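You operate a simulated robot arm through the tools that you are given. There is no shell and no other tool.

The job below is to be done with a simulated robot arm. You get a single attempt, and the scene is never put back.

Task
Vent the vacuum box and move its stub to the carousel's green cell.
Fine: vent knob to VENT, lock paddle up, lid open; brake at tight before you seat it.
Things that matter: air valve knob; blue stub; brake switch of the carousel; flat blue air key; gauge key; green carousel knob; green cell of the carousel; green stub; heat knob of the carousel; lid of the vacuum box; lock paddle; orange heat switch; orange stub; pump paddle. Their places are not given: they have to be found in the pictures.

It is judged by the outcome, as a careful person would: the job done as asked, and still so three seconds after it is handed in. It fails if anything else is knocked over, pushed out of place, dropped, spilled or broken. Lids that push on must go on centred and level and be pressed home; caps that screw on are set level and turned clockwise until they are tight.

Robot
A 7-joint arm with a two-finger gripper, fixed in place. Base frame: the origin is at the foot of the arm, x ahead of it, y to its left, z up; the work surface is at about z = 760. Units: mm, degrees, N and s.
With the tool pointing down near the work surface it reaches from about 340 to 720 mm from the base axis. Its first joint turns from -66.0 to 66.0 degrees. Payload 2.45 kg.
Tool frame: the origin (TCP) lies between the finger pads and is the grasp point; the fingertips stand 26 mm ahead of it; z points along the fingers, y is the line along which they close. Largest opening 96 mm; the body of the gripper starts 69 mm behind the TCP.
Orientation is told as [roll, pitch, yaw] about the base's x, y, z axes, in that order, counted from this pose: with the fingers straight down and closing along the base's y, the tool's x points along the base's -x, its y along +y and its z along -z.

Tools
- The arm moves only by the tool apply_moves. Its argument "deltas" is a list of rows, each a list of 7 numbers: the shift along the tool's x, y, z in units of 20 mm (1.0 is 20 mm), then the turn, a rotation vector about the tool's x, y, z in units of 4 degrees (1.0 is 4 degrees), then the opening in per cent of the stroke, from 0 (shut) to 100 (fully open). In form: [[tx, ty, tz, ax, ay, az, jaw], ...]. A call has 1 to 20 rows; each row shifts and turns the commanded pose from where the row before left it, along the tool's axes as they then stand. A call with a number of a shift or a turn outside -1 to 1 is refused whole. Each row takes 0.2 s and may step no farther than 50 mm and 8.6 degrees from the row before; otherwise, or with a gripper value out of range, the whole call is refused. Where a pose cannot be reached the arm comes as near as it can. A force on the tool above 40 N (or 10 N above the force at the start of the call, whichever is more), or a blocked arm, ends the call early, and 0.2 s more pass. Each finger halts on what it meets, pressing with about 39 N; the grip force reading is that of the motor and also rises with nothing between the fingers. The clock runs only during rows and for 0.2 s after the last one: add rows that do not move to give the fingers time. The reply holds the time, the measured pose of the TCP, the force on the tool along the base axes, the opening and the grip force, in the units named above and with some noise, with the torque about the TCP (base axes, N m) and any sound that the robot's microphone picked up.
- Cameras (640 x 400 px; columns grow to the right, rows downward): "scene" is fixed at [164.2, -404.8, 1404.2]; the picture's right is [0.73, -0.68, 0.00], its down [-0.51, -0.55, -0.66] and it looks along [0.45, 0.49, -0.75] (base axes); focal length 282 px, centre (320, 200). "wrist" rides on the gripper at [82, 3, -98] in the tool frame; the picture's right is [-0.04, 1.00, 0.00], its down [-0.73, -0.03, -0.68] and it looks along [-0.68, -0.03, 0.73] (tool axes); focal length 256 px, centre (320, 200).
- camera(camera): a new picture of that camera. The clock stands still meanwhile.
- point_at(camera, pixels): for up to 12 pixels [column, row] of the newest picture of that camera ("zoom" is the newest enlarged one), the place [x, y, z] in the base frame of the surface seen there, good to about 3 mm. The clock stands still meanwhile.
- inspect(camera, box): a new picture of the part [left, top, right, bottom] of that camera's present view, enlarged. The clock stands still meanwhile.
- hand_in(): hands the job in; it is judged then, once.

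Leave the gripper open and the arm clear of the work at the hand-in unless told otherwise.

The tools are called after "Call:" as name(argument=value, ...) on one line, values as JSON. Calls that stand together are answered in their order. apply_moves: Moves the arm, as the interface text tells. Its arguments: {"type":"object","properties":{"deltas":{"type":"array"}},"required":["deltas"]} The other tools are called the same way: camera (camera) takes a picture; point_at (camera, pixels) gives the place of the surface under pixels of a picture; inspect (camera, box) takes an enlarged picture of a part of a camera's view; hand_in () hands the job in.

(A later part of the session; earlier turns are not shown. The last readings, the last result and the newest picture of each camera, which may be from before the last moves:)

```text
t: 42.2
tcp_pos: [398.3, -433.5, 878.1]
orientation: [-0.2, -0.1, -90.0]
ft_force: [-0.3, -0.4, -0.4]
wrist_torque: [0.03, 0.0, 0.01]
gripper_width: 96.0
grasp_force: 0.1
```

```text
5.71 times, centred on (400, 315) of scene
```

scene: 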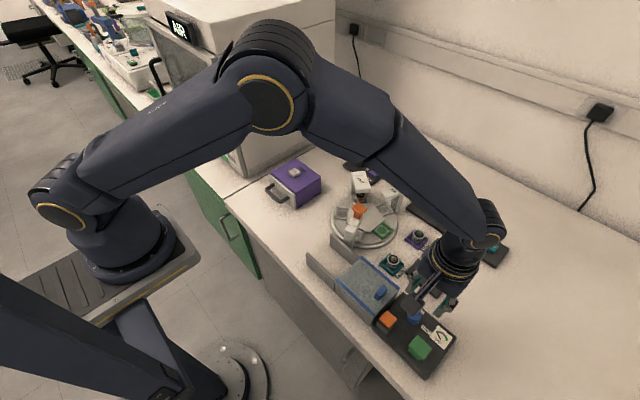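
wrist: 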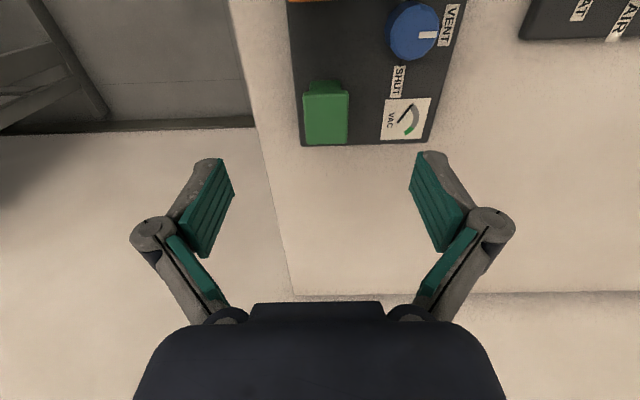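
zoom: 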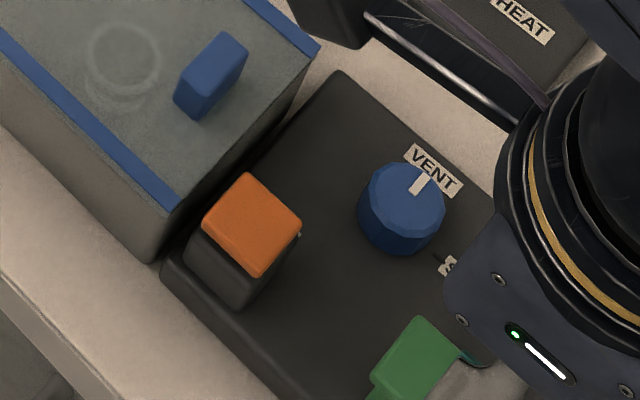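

The cap sits exactly centred on its housing in every view, so it's a straight plunger that resists both ways. I'll check whether the gauge is still changing and whether the pump paddle looks active.

Call:
inspect(camera="wrist", box=[290, 60, 450, 150])

Call:
inspect(camera="wrist", box=[370, 80, 450, 150])

```text
4.00 times, centred on (370, 105) of wrist
```

zoom: 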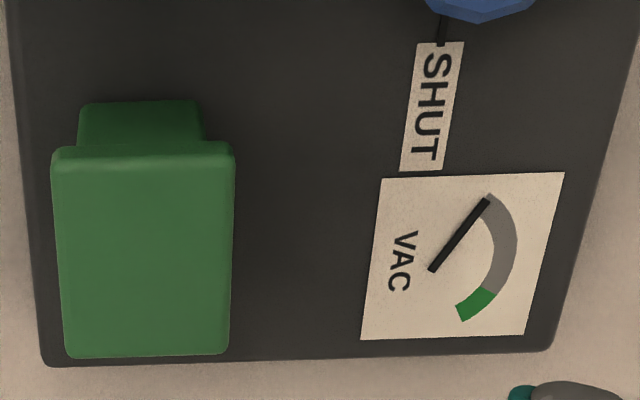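

```text
5.71 times, centred on (410, 115) of wrist
```

zoom: 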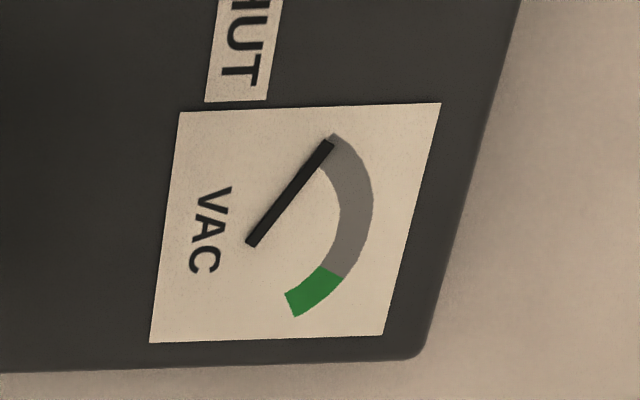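

The gauge is fully at the vented end. I think I see the problem: the grip width read 28.3 mm, which is nearer the housing's 28.8 mm than the cap's 26.7 mm. My fingertips probably clamped the housing rim, which would feel rigid in every direction. I'll go back and grip about 4 mm higher, on the cap only.

Call:
apply_moves(deltas=[[0.82, 0.04, 0, 0, 0, 0, 60], [0.82, 0.02, 0, 0, 0, 0, 55], [0.82, 0, 0, 0, 0, 0, 50], [0.82, 0, 0, 0, 0, 0, 50], [0.82, 0, 0, 0, 0, 0, 50], [0, 0, 0.6, 0, 0, 0, 50], [0, 0, 0.6, 0, 0, 0, 50], [0, 0, 0.65, 0, 0, 0, 50], [0, 0, 0, 0, 0, 0, 50]])

```text
t: 44.2
tcp_pos: [399.3, -351.0, 841.1]
orientation: [-0.2, -0.1, -89.9]
ft_force: [0.4, 0.9, 0.1]
wrist_torque: [0.01, 0.0, 0.01]
gripper_width: 48.1
grasp_force: 0.0
```

I'm at z≈841, so the tips are at about 815, level with the cap. I'll close and check the width.

Call:
apply_moves(deltas=[[0, 0, 0, 0, 0, 0, 15], [0, 0, 0, 0, 0, 0, 15], [0, 0, 0, 0, 0, 0, 15]])

Call:
inspect(camera="wrist", box=[240, 80, 400, 240])

```text
t: 45.0
tcp_pos: [399.3, -349.6, 840.6]
orientation: [-0.3, -0.1, -89.9]
ft_force: [-2.0, 1.3, -0.2]
wrist_torque: [-0.05, 0.04, -0.02]
gripper_width: 24.8
grasp_force: 42.8
```

```text
2.50 times, centred on (320, 160) of wrist
```

zoom: 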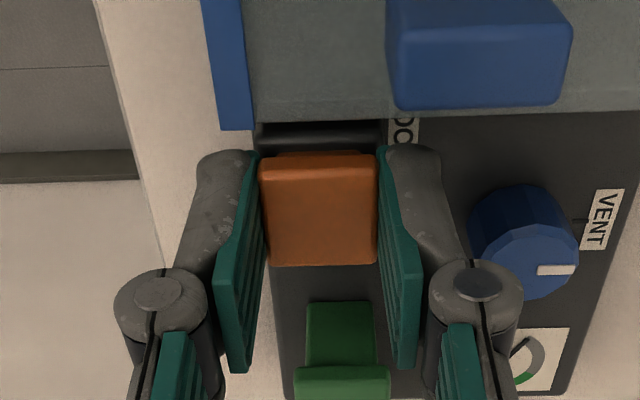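

Width is now 24.8 mm, so I'm holding the cap itself this time. I'll pull up in small steps.

Call:
apply_moves(deltas=[[0, 0, -0.1, 0, 0, 0, 15], [0, 0, -0.1, 0, 0, 0, 15], [0, 0, -0.1, 0, 0, 0, 15]])

Call:
inspect(camera="wrist", box=[240, 80, 400, 240])

```text
t: 45.8
tcp_pos: [400.0, -350.7, 845.5]
orientation: [-0.4, -0.2, -90.0]
ft_force: [-8.6, 0.1, -0.6]
wrist_torque: [-0.34, 0.2, -0.06]
gripper_width: 24.9
grasp_force: 45.2
```

```text
2.50 times, centred on (320, 160) of wrist
```

zoom: 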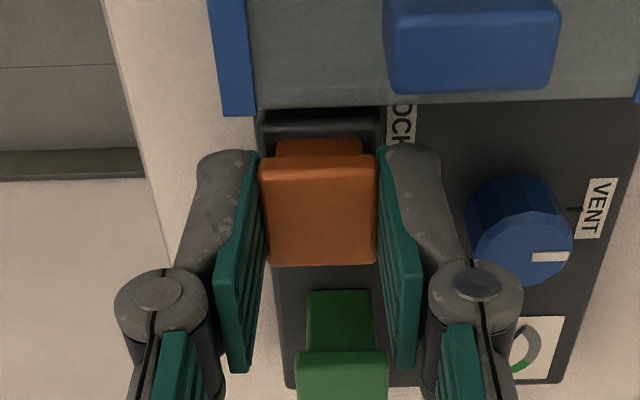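

The cap rises with the fingers and more of the orange stem shows. I'll keep pulling up gently until it meets its stop.

Call:
apply_moves(deltas=[[0, 0, -0.1, 0, 0, 0, 15], [0, 0, -0.1, 0, 0, 0, 15], [0, 0, -0.1, 0, 0, 0, 15], [0, 0, -0.1, 0, 0, 0, 15]])

Call:
inspect(camera="wrist", box=[240, 80, 400, 240])

```text
t: 46.8
tcp_pos: [399.3, -351.3, 855.1]
orientation: [-0.3, 0.0, -90.0]
ft_force: [-14.9, -0.5, 0.2]
wrist_torque: [1.16, 0.33, 0.0]
gripper_width: 24.9
grasp_force: 44.9
```

```text
2.50 times, centred on (320, 160) of wrist
```

zoom: 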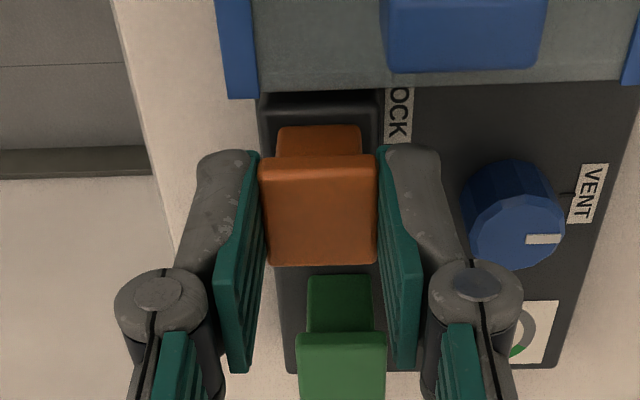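

It's up about 14 mm and still moving. I'll continue in small steps.

Call:
apply_moves(deltas=[[0, 0, -0.1, 0, 0, 0, 15], [0, 0, -0.1, 0, 0, 0, 15], [0, 0, -0.1, 0, 0, 0, 15]])

Call:
inspect(camera="wrist", box=[240, 80, 400, 240])

```text
t: 47.6
tcp_pos: [399.1, -350.1, 858.9]
orientation: [-0.4, 0.0, -90.0]
ft_force: [-16.9, -6.4, -32.3]
wrist_torque: [-0.26, 0.28, -0.02]
gripper_width: 24.8
grasp_force: 45.0
```

```text
2.50 times, centred on (320, 160) of wrist
```

zoom: 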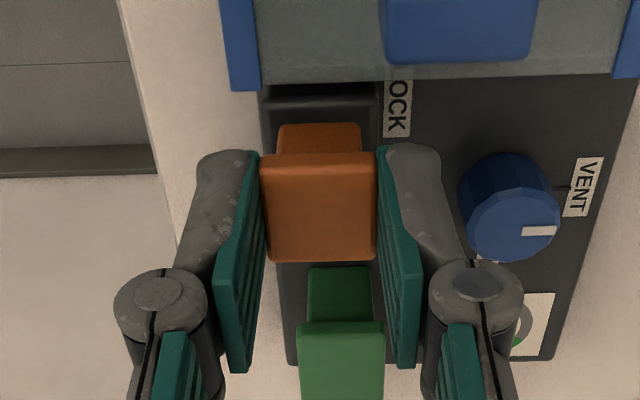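

The force jumped to -32 N at about 18 mm of travel, so that's the upper stop. I'll relax about 1 mm, release and check that it stays up.

Call:
apply_moves(deltas=[[0, 0, 0.08, 0, 0, 0, 15], [0, 0, 0, 0, 0, 0, 50], [0, 0, 0, 0, 0, 0, 50], [0, 0, 0, 0, 0, 0, 50]])

Call:
inspect(camera="wrist", box=[240, 80, 400, 240])

Call:
apply_moves(deltas=[[0, 0, -0.8, 0, 0, 0, 55], [0, 0, -0.8, 0, 0, 0, 55], [0, 0, -0.8, 0, 0, 0, 55]])

Call:
camera(camera="wrist")

```text
t: 48.6
tcp_pos: [400.2, -349.7, 859.3]
orientation: [-0.1, -0.1, -89.8]
ft_force: [-0.4, 1.1, 0.6]
wrist_torque: [-0.02, -0.01, 0.01]
gripper_width: 48.1
grasp_force: 0.2
```

```text
2.50 times, centred on (320, 160) of wrist
```

zoom: 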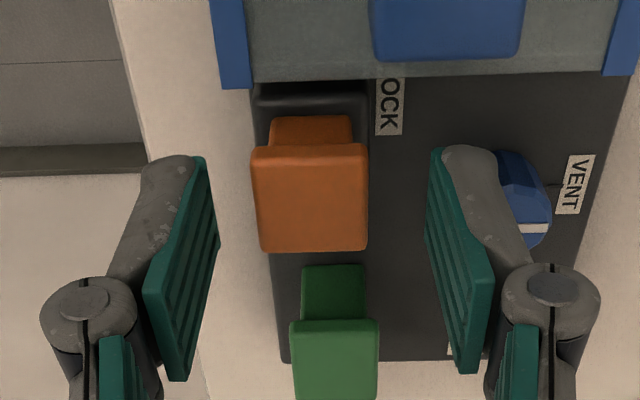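

```text
t: 49.4
tcp_pos: [401.7, -349.7, 906.5]
orientation: [-0.2, -0.1, -90.1]
ft_force: [0.0, 0.3, -0.7]
wrist_torque: [-0.02, -0.03, 0.0]
gripper_width: 52.9
grasp_force: 0.1
```

```text
taken
```

wrist: 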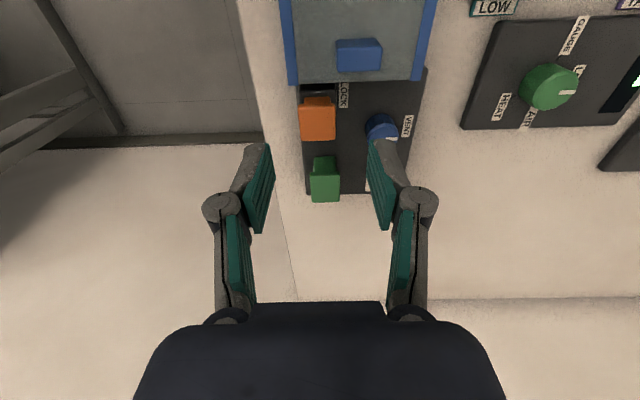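

The lock paddle stays raised after release. I'll confirm its height and measure the lid tab for the next step.

Call:
point_at(camera="wrist", pixels=[[317, 117], [358, 52], [340, 55], [378, 55], [358, 42], [358, 66], [290, 40], [427, 40], [320, 75], [350, 20]])

Call:
inspect(camera="wrist", box=[270, 0, 450, 150])

```text
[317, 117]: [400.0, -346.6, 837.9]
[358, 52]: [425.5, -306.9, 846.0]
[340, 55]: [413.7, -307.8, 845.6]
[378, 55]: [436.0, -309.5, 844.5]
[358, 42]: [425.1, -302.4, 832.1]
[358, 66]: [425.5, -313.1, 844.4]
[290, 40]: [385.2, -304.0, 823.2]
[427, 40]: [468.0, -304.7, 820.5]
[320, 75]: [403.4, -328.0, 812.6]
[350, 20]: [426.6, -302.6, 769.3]
```

```text
2.67 times, centred on (360, 75) of wrist
```

zoom: 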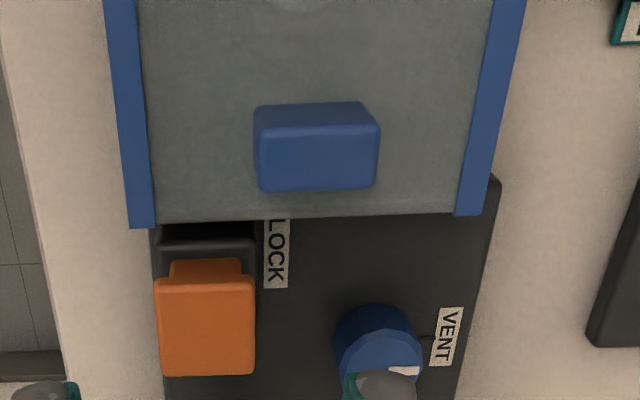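

The lock cap top is now at about 840, so the lock is up. The lid tab spans x≈412-438, y≈-303 to -316, top z≈846, and the guide rails run toward +y, so that's the opening direction. I'll move over the tab and grip its sides along x with the tips about 5 mm above the glass.

Call:
apply_moves(deltas=[[0.68, 0.4, 0, 0, 0, 0, 50], [0.68, 0.4, 0, 0, 0, 0, 50], [0.68, 0.4, 0, 0, 0, 0, 50], [0, 0, 0.75, 0, 0, 0, 50], [0, 0, 0.75, 0, 0, 0, 50], [0, 0, 0.75, 0, 0, 0, 50], [0, 0, 0.7, 0, 0, 0, 50]])

Call:
camera(camera="wrist")

```text
t: 51.0
tcp_pos: [423.1, -308.6, 846.0]
orientation: [-0.1, -0.1, -89.9]
ft_force: [-0.3, -0.5, -0.4]
wrist_torque: [0.01, 0.01, -0.02]
gripper_width: 48.1
grasp_force: 0.0
```

```text
taken
```

wrist: 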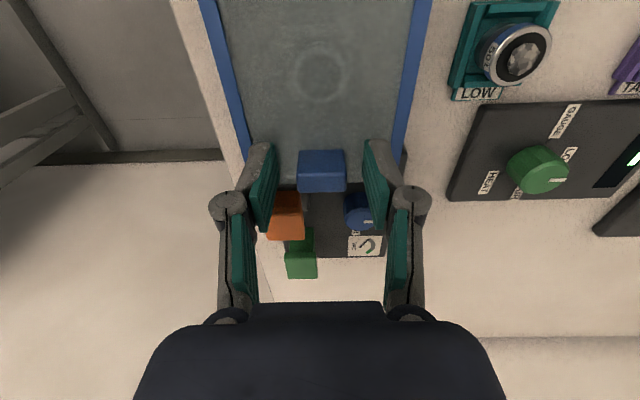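

The fingers straddle the blue tab. I'll close on it.

Call:
apply_moves(deltas=[[0, 0, 0, 0, 0, 0, 15], [0, 0, 0, 0, 0, 0, 15], [0, 0, 0, 0, 0, 0, 15]])

Call:
apply_moves(deltas=[[0.1, 0, 0, 0, 0, 0, 15], [0.1, 0, 0, 0, 0, 0, 15], [0.1, 0, 0, 0, 0, 0, 15]])

Call:
camera(camera="wrist")

```text
t: 51.8
tcp_pos: [424.4, -309.3, 847.3]
orientation: [-0.2, 0.0, -90.0]
ft_force: [6.4, -0.3, -5.1]
wrist_torque: [-0.33, -0.23, -0.08]
gripper_width: 25.5
grasp_force: 43.1
```

```text
t: 52.6
tcp_pos: [424.6, -302.5, 848.0]
orientation: [-0.3, -0.1, -90.0]
ft_force: [9.2, -1.5, -8.6]
wrist_torque: [-0.93, -0.21, -0.06]
gripper_width: 25.8
grasp_force: 45.3
```

```text
taken
```

wrist: 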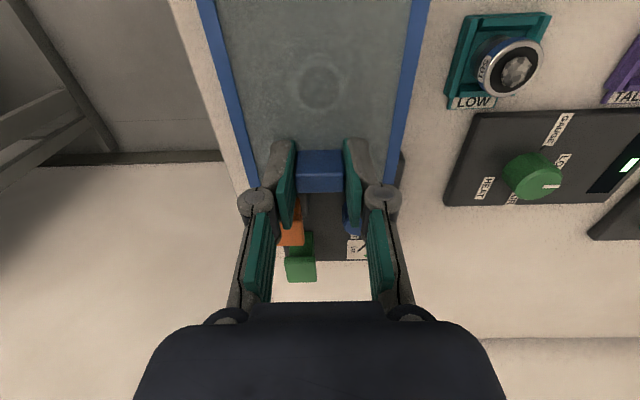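

The lid slides freely (about 6 mm with hardly any force along y). I'll keep sliding it toward +y in moderate steps.

Call:
apply_moves(deltas=[[0.4, 0, 0, 0, 0, 0, 15], [0.4, 0, 0, 0, 0, 0, 15], [0.4, 0, 0, 0, 0, 0, 15], [0.4, 0, 0, 0, 0, 0, 15], [0.4, 0, 0, 0, 0, 0, 15], [0.4, 0, 0, 0, 0, 0, 15]])

Call:
camera(camera="scene")

```text
t: 54.0
tcp_pos: [425.0, -255.5, 847.1]
orientation: [-0.2, -0.1, -89.9]
ft_force: [7.2, -0.3, 2.7]
wrist_torque: [0.39, -0.2, 0.09]
gripper_width: 25.6
grasp_force: 45.9
```

```text
taken
```

scene: 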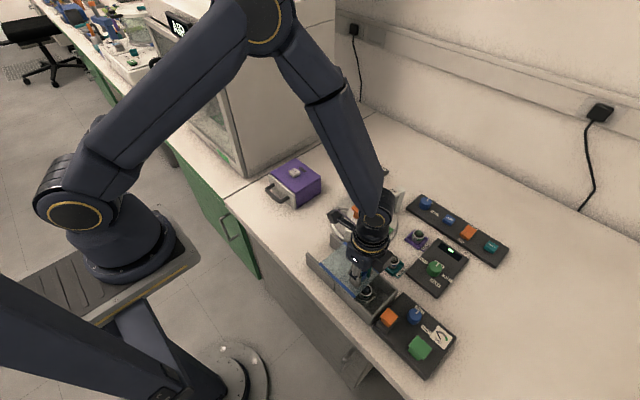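

The lid is about half open and a stub is visible in the box near (367, 293). I'll check clearance to the carousel's gauge arm before sliding further.

Call:
inspect(camera="scene", box=[300, 170, 440, 320])

Call:
camera(camera="wrist")

```text
2.67 times, centred on (370, 245) of scene
```

zoom: 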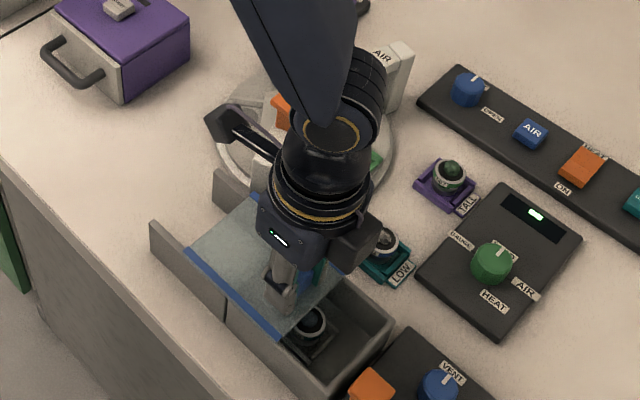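

```text
taken
```

wrist: 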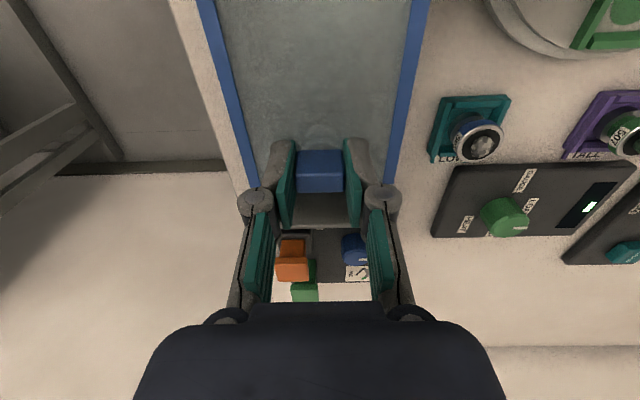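

The camera bracket is higher than the gauge arm and to the side of it, so it's clear. I'll slide the lid further in steps.

Call:
apply_moves(deltas=[[0.4, 0, 0, 0, 0, 0, 15], [0.4, 0, 0, 0, 0, 0, 15], [0.4, 0, 0, 0, 0, 0, 15], [0.3, 0, 0, 0, 0, 0, 15]])

Call:
inspect(camera="scene", box=[300, 170, 440, 320])

```text
t: 55.0
tcp_pos: [425.5, -225.8, 847.6]
orientation: [-0.3, 0.0, -90.0]
ft_force: [-0.2, -0.7, 11.4]
wrist_torque: [-0.22, 0.07, -0.01]
gripper_width: 26.0
grasp_force: 45.3
```

```text
2.67 times, centred on (370, 245) of scene
```

zoom: 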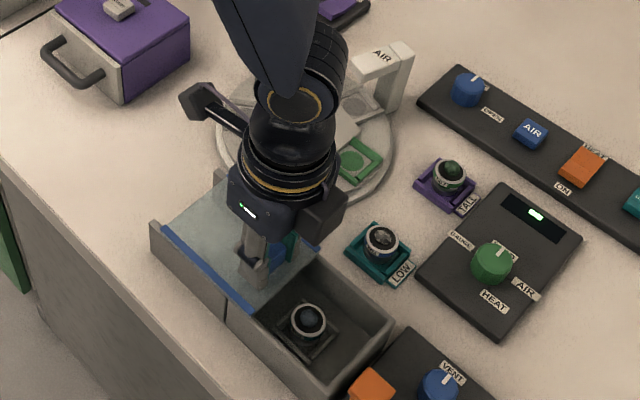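

The lid is now clear of the stub. I'll take it the last bit to its stop in small steps.

Call:
apply_moves(deltas=[[0.2, 0, 0, 0, 0, 0, 15], [0.2, 0, 0, 0, 0, 0, 15], [0.2, 0, 0, 0, 0, 0, 15], [0.2, 0, 0, 0, 0, 0, 15]])

Call:
inspect(camera="scene", box=[300, 170, 440, 320])

```text
t: 56.0
tcp_pos: [425.3, -211.5, 848.2]
orientation: [-0.2, -0.2, -90.1]
ft_force: [3.7, -8.5, 4.4]
wrist_torque: [1.01, -0.08, 0.1]
gripper_width: 25.6
grasp_force: 45.2
```

```text
2.67 times, centred on (370, 245) of scene
```

zoom: 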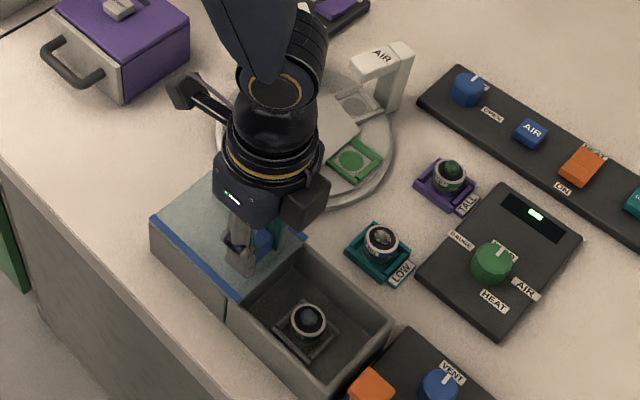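

Force is rising slightly at about 98 mm of travel. One more small nudge will show whether this is the stop.

Call:
apply_moves(deltas=[[0.1, 0, 0, 0, 0, 0, 15], [0, 0, 0, 0, 0, 0, 15]])

```text
t: 56.6
tcp_pos: [425.0, -210.7, 847.2]
orientation: [-0.2, -0.3, -90.1]
ft_force: [5.0, -20.8, -11.9]
wrist_torque: [-0.45, -0.16, -0.07]
gripper_width: 25.6
grasp_force: 44.9
```

That's the end stop (21 N, no more travel), so the lid is fully open. I'll ease off, release the tab and lift clear.

Call:
apply_moves(deltas=[[-0.08, 0, 0, 0, 0, 0, 15], [0, 0, 0, 0, 0, 0, 45], [0, 0, 0, 0, 0, 0, 45], [0, 0, 0, 0, 0, 0, 45], [0, 0, -0.9, 0, 0, 0, 50], [0, 0, -0.9, 0, 0, 0, 50], [0, 0, -0.9, 0, 0, 0, 50], [0, 0, -0.9, 0, 0, 0, 50], [0, 0, -0.9, 0, 0, 0, 50]])

Call:
camera(camera="wrist")

Call:
inspect(camera="scene", box=[300, 190, 440, 350])

```text
t: 58.6
tcp_pos: [426.1, -208.3, 938.9]
orientation: [-0.2, -0.1, -89.9]
ft_force: [-1.1, 0.2, -0.4]
wrist_torque: [-0.03, 0.02, -0.01]
gripper_width: 47.9
grasp_force: 0.0
```

```text
taken
```

wrist: 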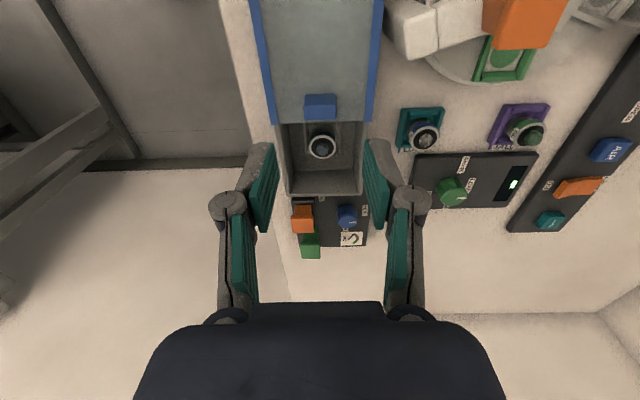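

```text
2.50 times, centred on (370, 270) of scene
```

zoom: 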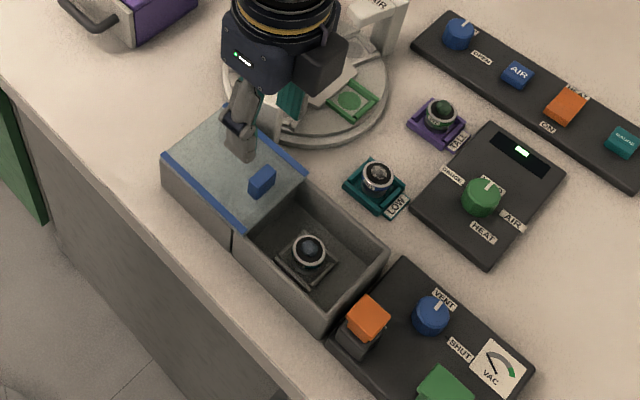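

The lid is open, with the stub standing in its holder inside. The carousel brake comes next, before the stub is touched. I'll rise and move toward the carousel's far panel for a close look, turning the tool back to yaw 0.

Call:
apply_moves(deltas=[[0, 0, -0.9, 0, 0, 0, 50], [0, 0, -0.9, 0, 0, 0, 50], [0.9, 0.4, -0.2, 0, 0, 0, 50], [0.9, 0.4, -0.2, 0, 0, 0, 50], [0.9, 0.4, -0.2, 0, 0, 0, 50], [0.9, 0.4, -0.2, 0, 0, 0, 50], [0.9, 0.4, 0, 0, 0, 0, 50], [0.9, 0.4, 0, 0, 0, 0, 50], [0.9, 0.4, 0, 0, 0, 0, 50], [0.9, 0.4, 0, 0, 0, 0, 50], [0.9, 0.4, 0, 0, 0, 0, 50], [0.9, 0.4, 0, 0, 0, 0, 50], [0, 0, 0, 0, 0, -1, 30], [0, 0, 0, 0, 0, -1, 20], [0, 0, 0, 0, 0, -1, 10], [0, 0, 0, 0, 0, -1, 0], [0, 0, 0, 0, 0, -1, 0], [0, 0, 0, 0, 0, -1, 0], [0, 0, 0, 0, 0, -1, 0], [0, 0, 0, 0, 0, -1, 0]])

Call:
apply_moves(deltas=[[0, 0, 0, 0, 0, -1, 0], [0, 0, 0, 0, 0, -1, 0], [0, 0, 0, 0, 0, -1, 0], [0, 0, 0, 0, 0, -1, 0], [0, 0, 0, 0, 0, -1, 0], [0, 0, 0, 0, 0, -1, 0], [0, 0, 0, 0, 0, -1, 0], [0, 0, 0, 0, 0, -1, 0], [0, 0, 0, 0, 0, -1, 0], [0, 0, 0, 0, 0, -1, 0], [0, 0, 0, 0, 0, -1, 0], [0, 0, 0, 0, 0, -1, 0], [0, 0, 0, 0, 0, -1, 0], [0, 0, 0, 0, 0, -1, 0], [0, 0, 0, 0, 0, -0.5, 0]])

Call:
camera(camera="wrist")

Call:
camera(camera="scene")

```text
t: 62.8
tcp_pos: [505.1, -29.0, 989.1]
orientation: [-0.3, 0.1, -57.7]
ft_force: [-0.2, 0.7, 1.1]
wrist_torque: [0.0, 0.02, 0.01]
gripper_width: 0.0
grasp_force: 28.1
```

```text
t: 66.0
tcp_pos: [504.4, -28.8, 989.2]
orientation: [-0.2, 0.1, 0.1]
ft_force: [-0.8, 0.2, 0.5]
wrist_torque: [-0.02, 0.01, -0.01]
gripper_width: 0.0
grasp_force: 28.0
```

```text
taken
```

wrist: 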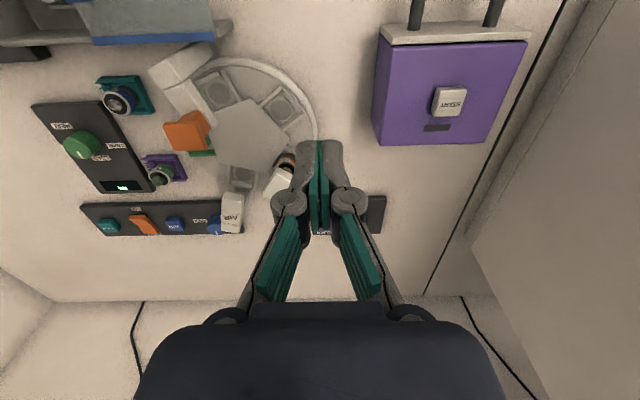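

```text
taken
```

scene: 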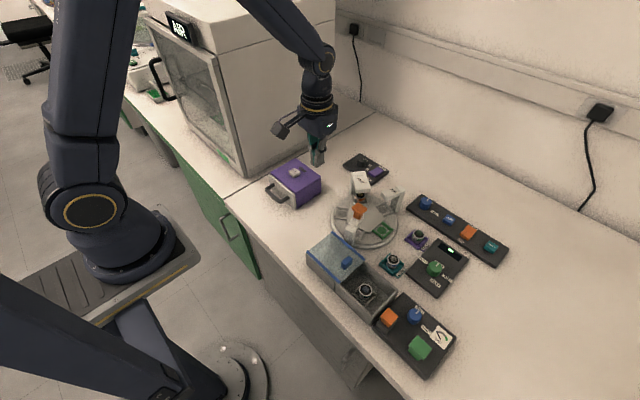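

The brake panel is in clear view from the scene camera. I'll enlarge it and measure the purple rocker.

Call:
inspect(camera="scene", box=[340, 145, 400, 195])

Call:
point_at(camera="zoom", pixels=[[330, 235], [355, 260], [375, 230], [400, 205], [425, 215], [350, 230], [320, 290], [240, 260], [200, 290], [250, 330], [230, 150], [450, 240]])

```text
8.00 times, centred on (370, 170) of scene
```

zoom: 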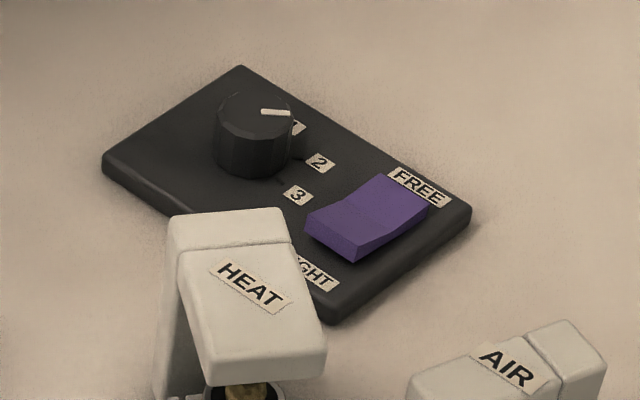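

```text
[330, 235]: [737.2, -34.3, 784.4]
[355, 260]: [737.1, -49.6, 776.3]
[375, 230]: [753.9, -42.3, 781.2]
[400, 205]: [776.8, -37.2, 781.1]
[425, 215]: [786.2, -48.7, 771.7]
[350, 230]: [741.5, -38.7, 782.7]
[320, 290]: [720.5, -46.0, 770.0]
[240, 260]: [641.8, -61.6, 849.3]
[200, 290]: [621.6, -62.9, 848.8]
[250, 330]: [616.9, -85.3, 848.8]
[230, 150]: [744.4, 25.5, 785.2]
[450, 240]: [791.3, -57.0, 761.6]
```

The rocker spans x≈735-785 at y≈-41. Its near end, on the TIGHT side, is raised (z≈784), so it's at FREE now. It's just past vertical reach, so I'll need a slight forward tilt. I'll yaw to -90° so the camera stays clear of the HEAT arch and looks straight at the switch.

Call:
apply_moves(deltas=[[0, 0, 0, 0, 0, 1, 0], [0, 0, 0, 0, 0, 1, 0], [0, 0, 0, 0, 0, 1, 0], [0, 0, 0, 0, 0, 1, 0], [0, 0, 0, 0, 0, 1, 0], [0, 0, 0, 0, 0, 1, 0], [0, 0, 0, 0, 0, 1, 0], [0, 0, 0, 0, 0, 1, 0], [0, 0, 0, 0, 0, 1, 0], [0, 0, 0, 0, 0, 1, 0], [0, 0, 0, 0, 0, 1, 0], [0, 0, 0, 0, 0, 1, 0], [0, 0, 0, 0, 0, 1, 0], [0, 0, 0, 0, 0, 1, 0], [0, 0, 0, 0, 0, 1, 0], [0, 0, 0, 0, 0, 1, 0], [0, 0, 0, 0, 0, 1, 0], [0, 0, 0, 0, 0, 1, 0], [0, 0, 0, 0, 0, 1, 0], [0, 0, 0, 0, 0, 1, 0]])

Call:
apply_moves(deltas=[[0, 0, 0, 0, 0, 1, 0], [0, 0, 0, 0, 0, 1, 0], [0, 0, 0, 0, 0, 0.5, 0], [-0.06, 0.95, 0.2, 0, 0, 0, 0], [-0.06, 0.95, 0.2, 0, 0, 0, 0], [-0.06, 0.95, 0.2, 0, 0, 0, 0], [-0.06, 0.95, 0.2, 0, 0, 0, 0], [-0.06, 0.95, 0.2, 0, 0, 0, 0], [-0.06, 0.95, 0.2, 0, 0, 0, 0], [-0.06, 0.95, 0.2, 0, 0, 0, 0], [-0.06, 0.95, 0.2, 0, 0, 0, 0], [-0.06, 0.95, 0.2, 0, 0, 0, 0]])

Call:
camera(camera="wrist")

```text
t: 70.2
tcp_pos: [504.3, -30.4, 989.0]
orientation: [-0.2, 0.0, -80.0]
ft_force: [-0.3, 0.3, -0.4]
wrist_torque: [0.02, -0.01, 0.02]
gripper_width: 0.1
grasp_force: 28.1
```

```text
t: 72.8
tcp_pos: [675.1, -39.9, 952.5]
orientation: [-0.3, -0.1, -89.8]
ft_force: [0.2, 0.7, -0.4]
wrist_torque: [-0.03, 0.0, -0.02]
gripper_width: 0.3
grasp_force: 28.6
```

```text
taken
```

wrist: 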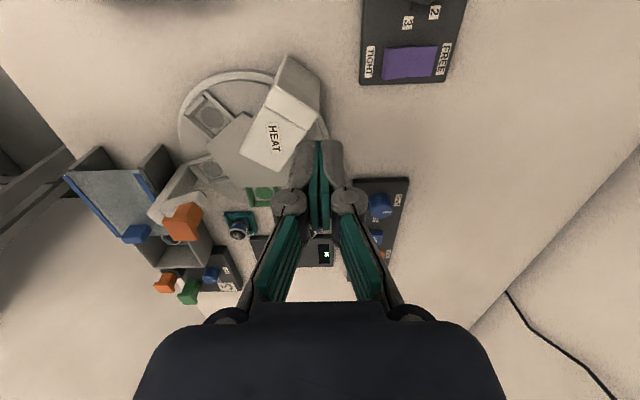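

The rocker with its TIGHT (left) and FREE (right) labels is visible near (410, 62). I'll enlarge and measure it.

Call:
inspect(camera="wrist", box=[350, 0, 480, 95])

Call:
point_at(camera="zoom", pixels=[[170, 230], [170, 290], [200, 260], [240, 260], [290, 260], [340, 260], [380, 250], [110, 260], [415, 240], [230, 210], [240, 310], [200, 325]])

Call:
point_at(camera="wrist", pixels=[[290, 70], [310, 95], [265, 140], [290, 120], [285, 155], [320, 75], [300, 58]])

```text
4.21 times, centred on (415, 48) of wrist
```

zoom: 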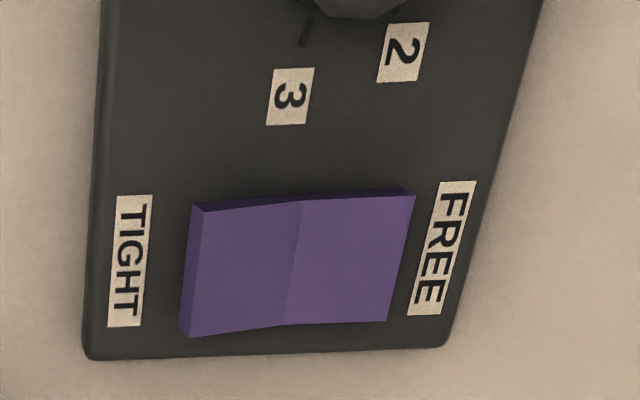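

```text
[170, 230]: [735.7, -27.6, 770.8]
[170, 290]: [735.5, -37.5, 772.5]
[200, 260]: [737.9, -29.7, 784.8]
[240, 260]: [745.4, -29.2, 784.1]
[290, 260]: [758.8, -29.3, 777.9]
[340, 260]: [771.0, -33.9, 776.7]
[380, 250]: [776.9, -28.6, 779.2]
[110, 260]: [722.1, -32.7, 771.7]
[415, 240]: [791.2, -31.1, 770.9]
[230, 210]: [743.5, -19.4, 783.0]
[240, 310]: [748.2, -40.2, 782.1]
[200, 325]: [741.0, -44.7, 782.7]
```

```text
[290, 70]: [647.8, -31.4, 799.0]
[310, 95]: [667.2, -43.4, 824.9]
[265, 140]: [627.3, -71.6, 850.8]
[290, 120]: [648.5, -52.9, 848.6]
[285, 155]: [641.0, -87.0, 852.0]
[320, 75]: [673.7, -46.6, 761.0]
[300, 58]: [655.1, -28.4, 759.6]
```

The rocker's raised TIGHT end is at about (742, -33, 784) with the crease near x=757. The HEAT arch top is at about 851 and reaches x≈670. I'll tilt 8° forward and move in above the TIGHT end, still high.

Call:
apply_moves(deltas=[[0, 0, 0, -1, 0, 0, 0], [0, 0, 0, -1, 0, 0, 0], [0.075, 0.675, 0.853, 0, 0, 0, 0], [0.075, 0.675, 0.853, 0, 0, 0, 0], [0.075, 0.675, 0.853, 0, 0, 0, 0], [0.075, 0.675, 0.853, 0, 0, 0, 0]])

Call:
camera(camera="wrist")

Call:
inspect(camera="scene", box=[300, 90, 430, 220])

```text
t: 74.2
tcp_pos: [740.6, -33.0, 891.9]
orientation: [7.7, -0.1, -89.8]
ft_force: [0.7, 0.4, -0.1]
wrist_torque: [-0.03, 0.0, -0.01]
gripper_width: 0.0
grasp_force: 28.6
```

```text
taken
```

wrist: 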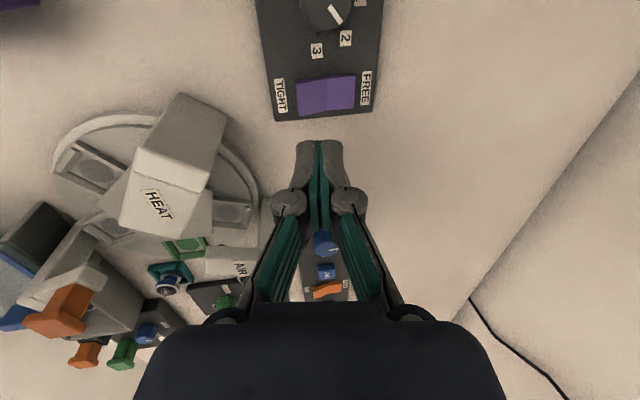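

```text
3.08 times, centred on (365, 155) of scene
```

zoom: 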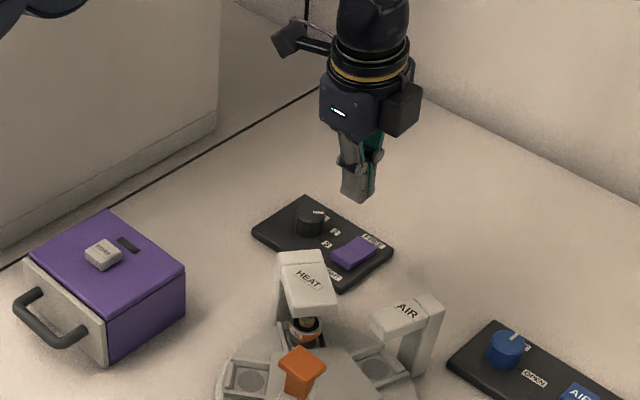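

The arm reaches this pose. I'll re-measure the rocker from here.

Call:
inspect(camera="wrist", box=[260, 40, 390, 130])

Call:
point_at(camera="zoom", pixels=[[195, 180], [195, 230], [195, 280], [230, 190], [230, 230], [230, 290], [270, 230], [310, 220], [400, 220], [180, 240]])

```text
4.44 times, centred on (325, 85) of wrist
```

zoom: 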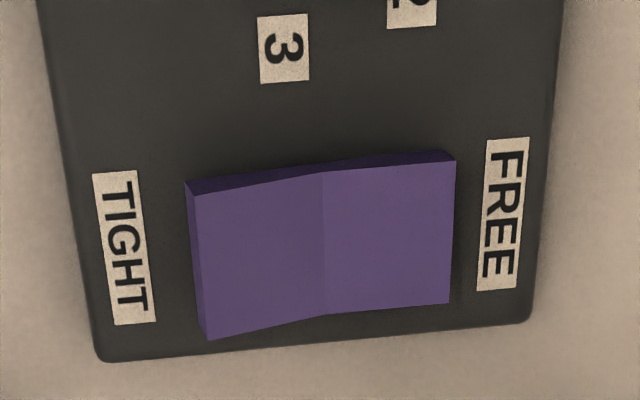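

```text
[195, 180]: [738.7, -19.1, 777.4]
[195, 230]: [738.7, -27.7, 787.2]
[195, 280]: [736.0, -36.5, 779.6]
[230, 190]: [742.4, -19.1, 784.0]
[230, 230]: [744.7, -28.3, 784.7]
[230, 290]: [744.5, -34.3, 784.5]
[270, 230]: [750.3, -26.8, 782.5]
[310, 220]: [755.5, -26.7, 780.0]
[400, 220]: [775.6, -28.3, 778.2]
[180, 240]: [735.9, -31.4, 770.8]
```

The rocker is centred at y≈-32.5, and its TIGHT end's edge is at x≈737, z≈785. I'll go down to just above it, shifting 3 mm forward.

Call:
apply_moves(deltas=[[0, -0.09, 0.93, 0, 0, 0, 0], [0, -0.09, 0.93, 0, 0, 0, 0], [0, -0.09, 0.93, 0, 0, 0, 0], [0, -0.09, 0.9, 0, 0, 0, 0], [0, 0, 0, 0, 0, 0, 0]])

Call:
inspect(camera="wrist", box=[240, 60, 400, 180])

Call:
inspect(camera="scene", box=[320, 120, 420, 220])

```text
t: 75.4
tcp_pos: [741.8, -33.2, 819.1]
orientation: [7.8, -0.2, -89.9]
ft_force: [0.5, 0.2, 0.4]
wrist_torque: [0.0, -0.02, -0.02]
gripper_width: 0.2
grasp_force: 28.2
```

```text
3.33 times, centred on (320, 120) of wrist
```

zoom: 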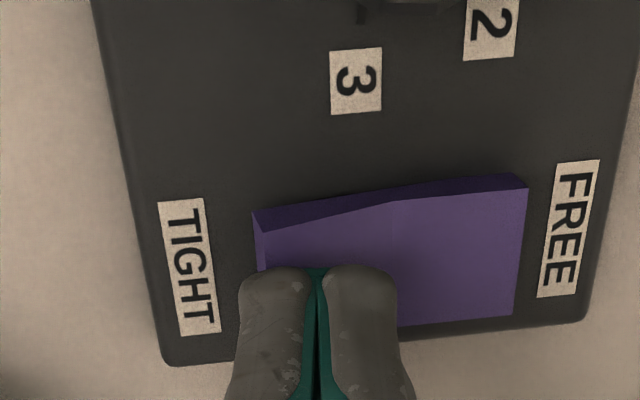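

```text
4.00 times, centred on (370, 170) of scene
```

zoom: 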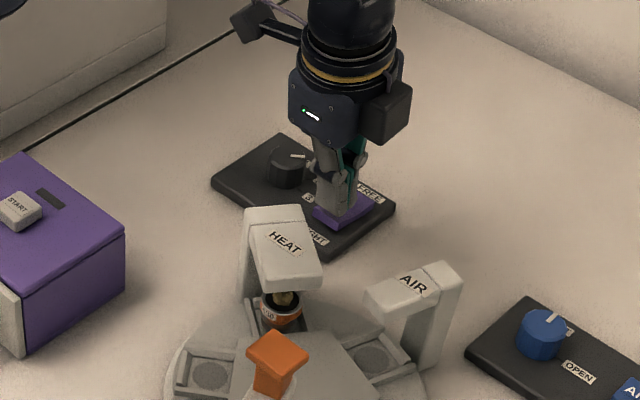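

The fingertips hang over the TIGHT half, about 8 mm above it. I'll press straight down in 2 mm steps.

Call:
apply_moves(deltas=[[0, -0.0134, 0.099, 0, 0, 0, 0], [0, -0.0134, 0.099, 0, 0, 0, 0], [0, -0.0134, 0.099, 0, 0, 0, 0], [0, -0.0134, 0.099, 0, 0, 0, 0], [0, -0.0134, 0.099, 0, 0, 0, 0], [0, -0.0134, 0.099, 0, 0, 0, 0]])

Call:
inspect(camera="wrist", box=[240, 60, 400, 180])

```text
t: 76.8
tcp_pos: [739.9, -34.2, 805.9]
orientation: [7.8, 0.0, -89.9]
ft_force: [-0.4, -0.1, -0.6]
wrist_torque: [0.0, -0.02, 0.0]
gripper_width: 0.3
grasp_force: 29.2
```

```text
3.33 times, centred on (320, 120) of wrist
```

zoom: 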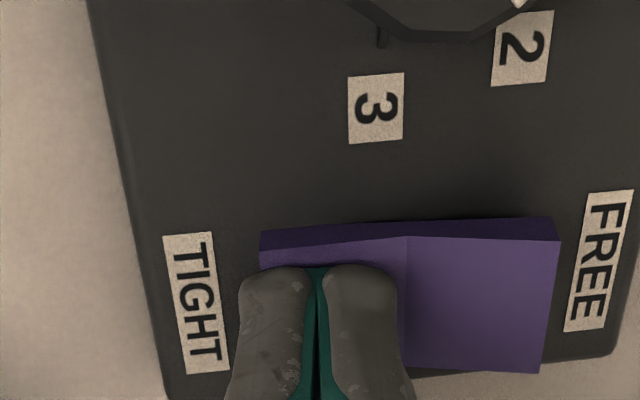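

There's no notable force yet, but the rocker's shape has changed. I'll press another few millimetres until there's a firm stop.

Call:
apply_moves(deltas=[[0, -0.0134, 0.099, 0, 0, 0, 0], [0, -0.0134, 0.099, 0, 0, 0, 0]])

Call:
inspect(camera="wrist", box=[240, 60, 400, 180])

```text
t: 77.4
tcp_pos: [741.6, -33.2, 804.5]
orientation: [7.9, -0.1, -89.9]
ft_force: [-15.8, 0.8, 26.6]
wrist_torque: [0.06, 0.46, 0.0]
gripper_width: 0.0
grasp_force: 28.6
```

```text
3.33 times, centred on (320, 120) of wrist
```

zoom: 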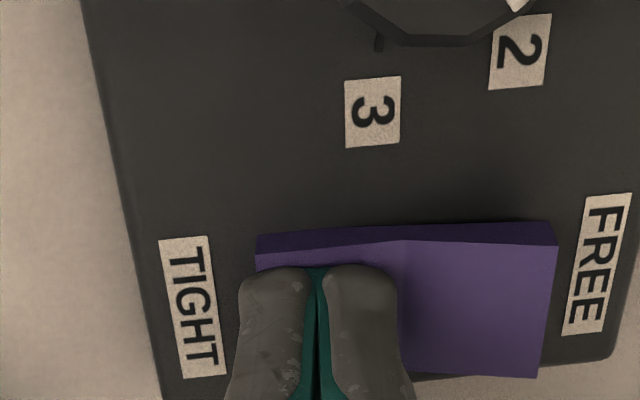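

Now there's a firm 27 N at the bottom. I'll lift off and look at the rocker's resting position.

Call:
apply_moves(deltas=[[0, 0.1, -0.74, 0, 0, 0, 0], [0, 0.1, -0.74, 0, 0, 0, 0], [0, 0.1, -0.74, 0, 0, 0, 0], [0, 0.1, -0.74, 0, 0, 0, 0], [0, 0.1, -0.74, 0, 0, 0, 0]])

Call:
inspect(camera="wrist", box=[260, 40, 390, 130])

Call:
point_at(camera="zoom", pixels=[[205, 230], [230, 230], [230, 280], [270, 230], [310, 230], [350, 230], [400, 220], [430, 220], [430, 270]])

Call:
inspect(camera="scene", box=[340, 145, 400, 195])

```text
t: 78.6
tcp_pos: [741.1, -34.4, 875.7]
orientation: [7.7, -0.1, -89.8]
ft_force: [0.7, -0.1, -0.6]
wrist_torque: [0.01, 0.02, 0.02]
gripper_width: 0.0
grasp_force: 28.6
```

```text
4.44 times, centred on (325, 85) of wrist
```

zoom: 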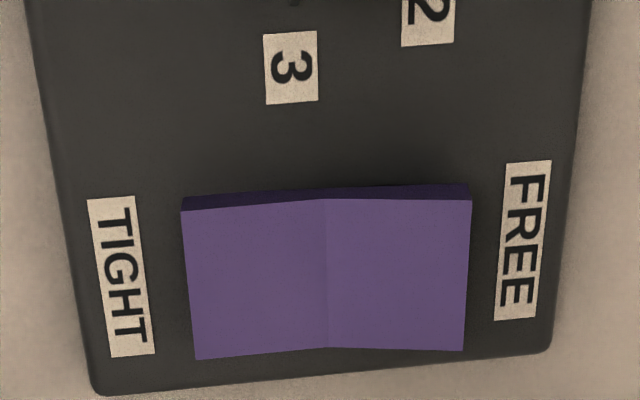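

```text
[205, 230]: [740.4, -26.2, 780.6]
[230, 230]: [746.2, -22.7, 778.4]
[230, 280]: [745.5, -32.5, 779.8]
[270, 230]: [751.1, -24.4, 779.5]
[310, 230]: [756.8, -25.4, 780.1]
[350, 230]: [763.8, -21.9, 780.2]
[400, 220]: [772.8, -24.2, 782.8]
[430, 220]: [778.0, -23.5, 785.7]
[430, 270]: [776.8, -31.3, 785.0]
```

```text
8.00 times, centred on (370, 170) of scene
```

zoom: 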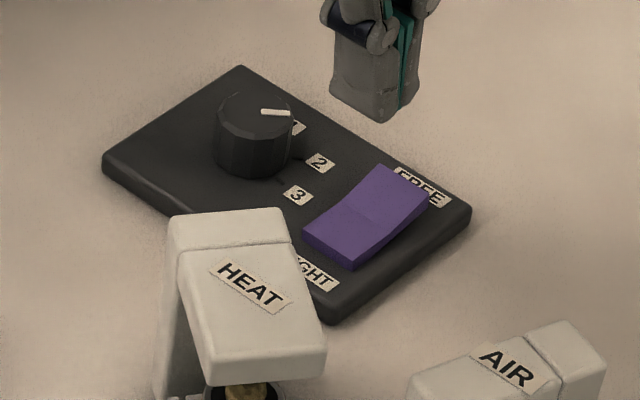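

The rocker now has its TIGHT end down (≈779) and FREE end up (≈785), so the brake is at TIGHT. I'll rise, level the tool and travel back high over the vacuum box to look at the stub.

Call:
apply_moves(deltas=[[0, 0.13, -0.95, 0, 0, 0, 0], [0, 0.13, -0.95, 0, 0, 0, 0], [0, 0.13, -0.95, 0, 0, 0, 0], [0, 0.13, -0.95, 0, 0, 0, 20], [0, 0.13, -0.95, 0, 0, 0, 40], [0, 0, 0, 0.97, 0, 0, 60], [0, 0, 0, 0.97, 0, 0, 80]])

Call:
apply_moves(deltas=[[-0.7, -0.97, 0, 0, 0, 0, 80], [-0.7, -0.97, 0, 0, 0, 0, 80], [-0.7, -0.97, 0, 0, 0, 0, 80], [-0.7, -0.97, 0, 0, 0, 0, 80], [-0.7, -0.97, 0, 0, 0, 0, 80], [-0.7, -0.97, 0, 0, 0, 0, 80], [-0.7, -0.97, 0, 0, 0, 0, 80], [-0.7, -0.97, 0, 0, 0, 0, 80], [-0.7, -0.97, 0, 0, 0, 0, 80], [-0.7, -0.97, 0, 0, 0, 0, 80], [-0.7, -0.97, 0, 0, 0, 0, 80], [-0.7, -0.97, 0, 0, 0, 0, 80], [-0.7, -0.97, 0, 0, 0, 0, 80], [-0.7, -0.97, 0, 0, 0, 0, 80], [-0.7, -0.97, 0, 0, 0, 0, 80], [-0.7, -0.97, 0, 0, 0, 0, 80]])

Call:
camera(camera="wrist")

Call:
inspect(camera="scene", box=[300, 210, 440, 330])

```text
t: 80.2
tcp_pos: [727.6, -31.9, 970.0]
orientation: [0.1, -0.1, -89.9]
ft_force: [-0.6, 0.4, 0.0]
wrist_torque: [0.02, 0.01, -0.01]
gripper_width: 76.4
grasp_force: 0.1
out of reach, approached as far as the arm can: row 7
```

```text
t: 83.6
tcp_pos: [417.5, -256.3, 972.4]
orientation: [0.0, 0.0, -90.0]
ft_force: [-1.6, 0.1, 0.6]
wrist_torque: [0.03, -0.03, -0.02]
gripper_width: 77.0
grasp_force: 0.1
```

```text
taken
```

wrist: 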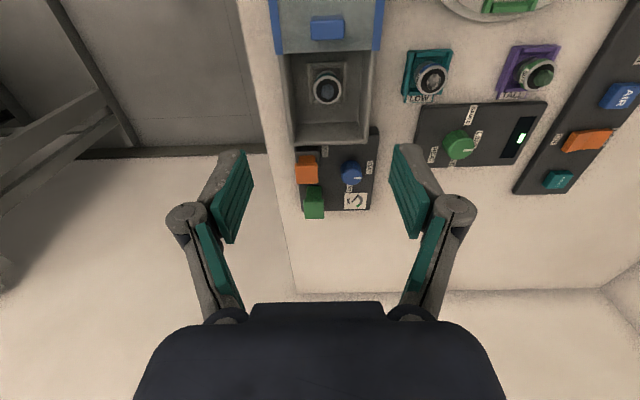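

```text
3.33 times, centred on (370, 270) of scene
```

zoom: 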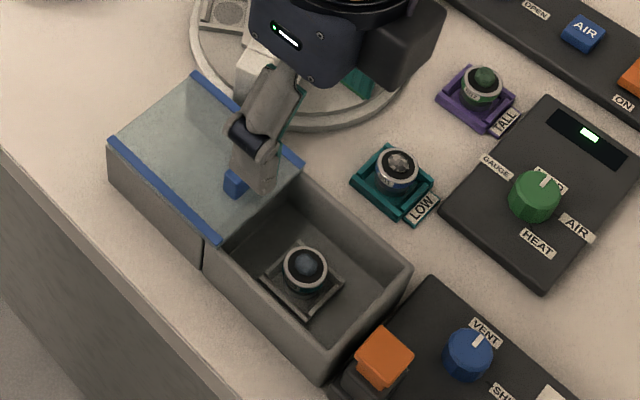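

The stub stands in a small cradle inside the box at about (327, 88) in the wrist view. I'll enlarge and measure it, the box walls and the cradle.

Call:
inspect(camera="wrist", box=[270, 30, 390, 150])

Call:
point_at(camera="zoom", pixels=[[305, 190], [305, 170], [305, 220], [265, 195], [345, 195], [305, 240], [230, 190], [375, 190], [305, 130], [300, 290], [180, 260], [430, 250]])

Call:
inspect(camera="scene", box=[345, 265, 395, 315])

Call:
point_at(camera="zoom", pixels=[[290, 210], [240, 210], [350, 210], [300, 160], [290, 250], [280, 330], [200, 260], [390, 280], [230, 290], [300, 370]])

```text
3.33 times, centred on (330, 90) of wrist
```

zoom: 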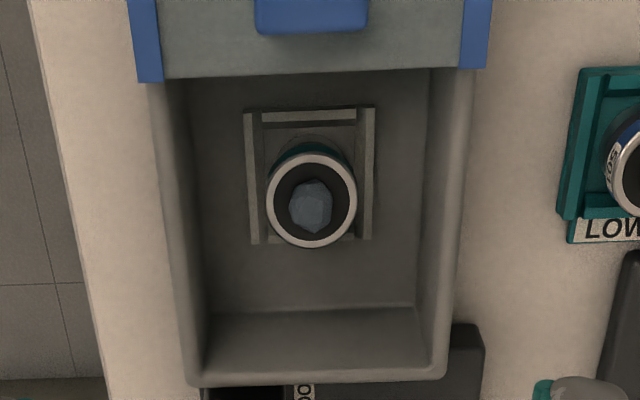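

```text
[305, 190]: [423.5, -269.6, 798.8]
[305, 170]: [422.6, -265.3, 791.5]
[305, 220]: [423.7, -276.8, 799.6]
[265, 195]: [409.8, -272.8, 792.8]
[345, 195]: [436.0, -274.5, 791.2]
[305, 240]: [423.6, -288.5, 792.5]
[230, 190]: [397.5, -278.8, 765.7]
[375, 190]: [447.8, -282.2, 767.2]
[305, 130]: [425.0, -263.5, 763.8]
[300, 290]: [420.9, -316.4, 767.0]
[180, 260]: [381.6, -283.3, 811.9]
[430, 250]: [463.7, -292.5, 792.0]
```

```text
8.00 times, centred on (370, 290) of scene
```

zoom: 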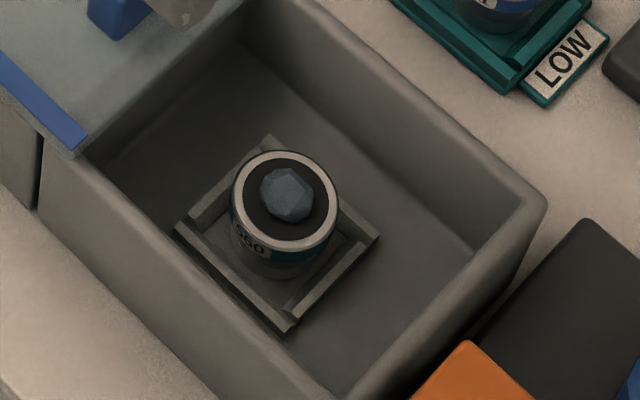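

```text
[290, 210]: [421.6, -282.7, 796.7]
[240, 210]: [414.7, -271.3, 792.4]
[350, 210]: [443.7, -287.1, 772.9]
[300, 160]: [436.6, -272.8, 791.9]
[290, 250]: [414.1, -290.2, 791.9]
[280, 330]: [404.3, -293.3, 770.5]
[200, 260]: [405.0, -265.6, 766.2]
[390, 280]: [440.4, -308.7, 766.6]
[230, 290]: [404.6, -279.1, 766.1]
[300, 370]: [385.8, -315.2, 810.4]
```

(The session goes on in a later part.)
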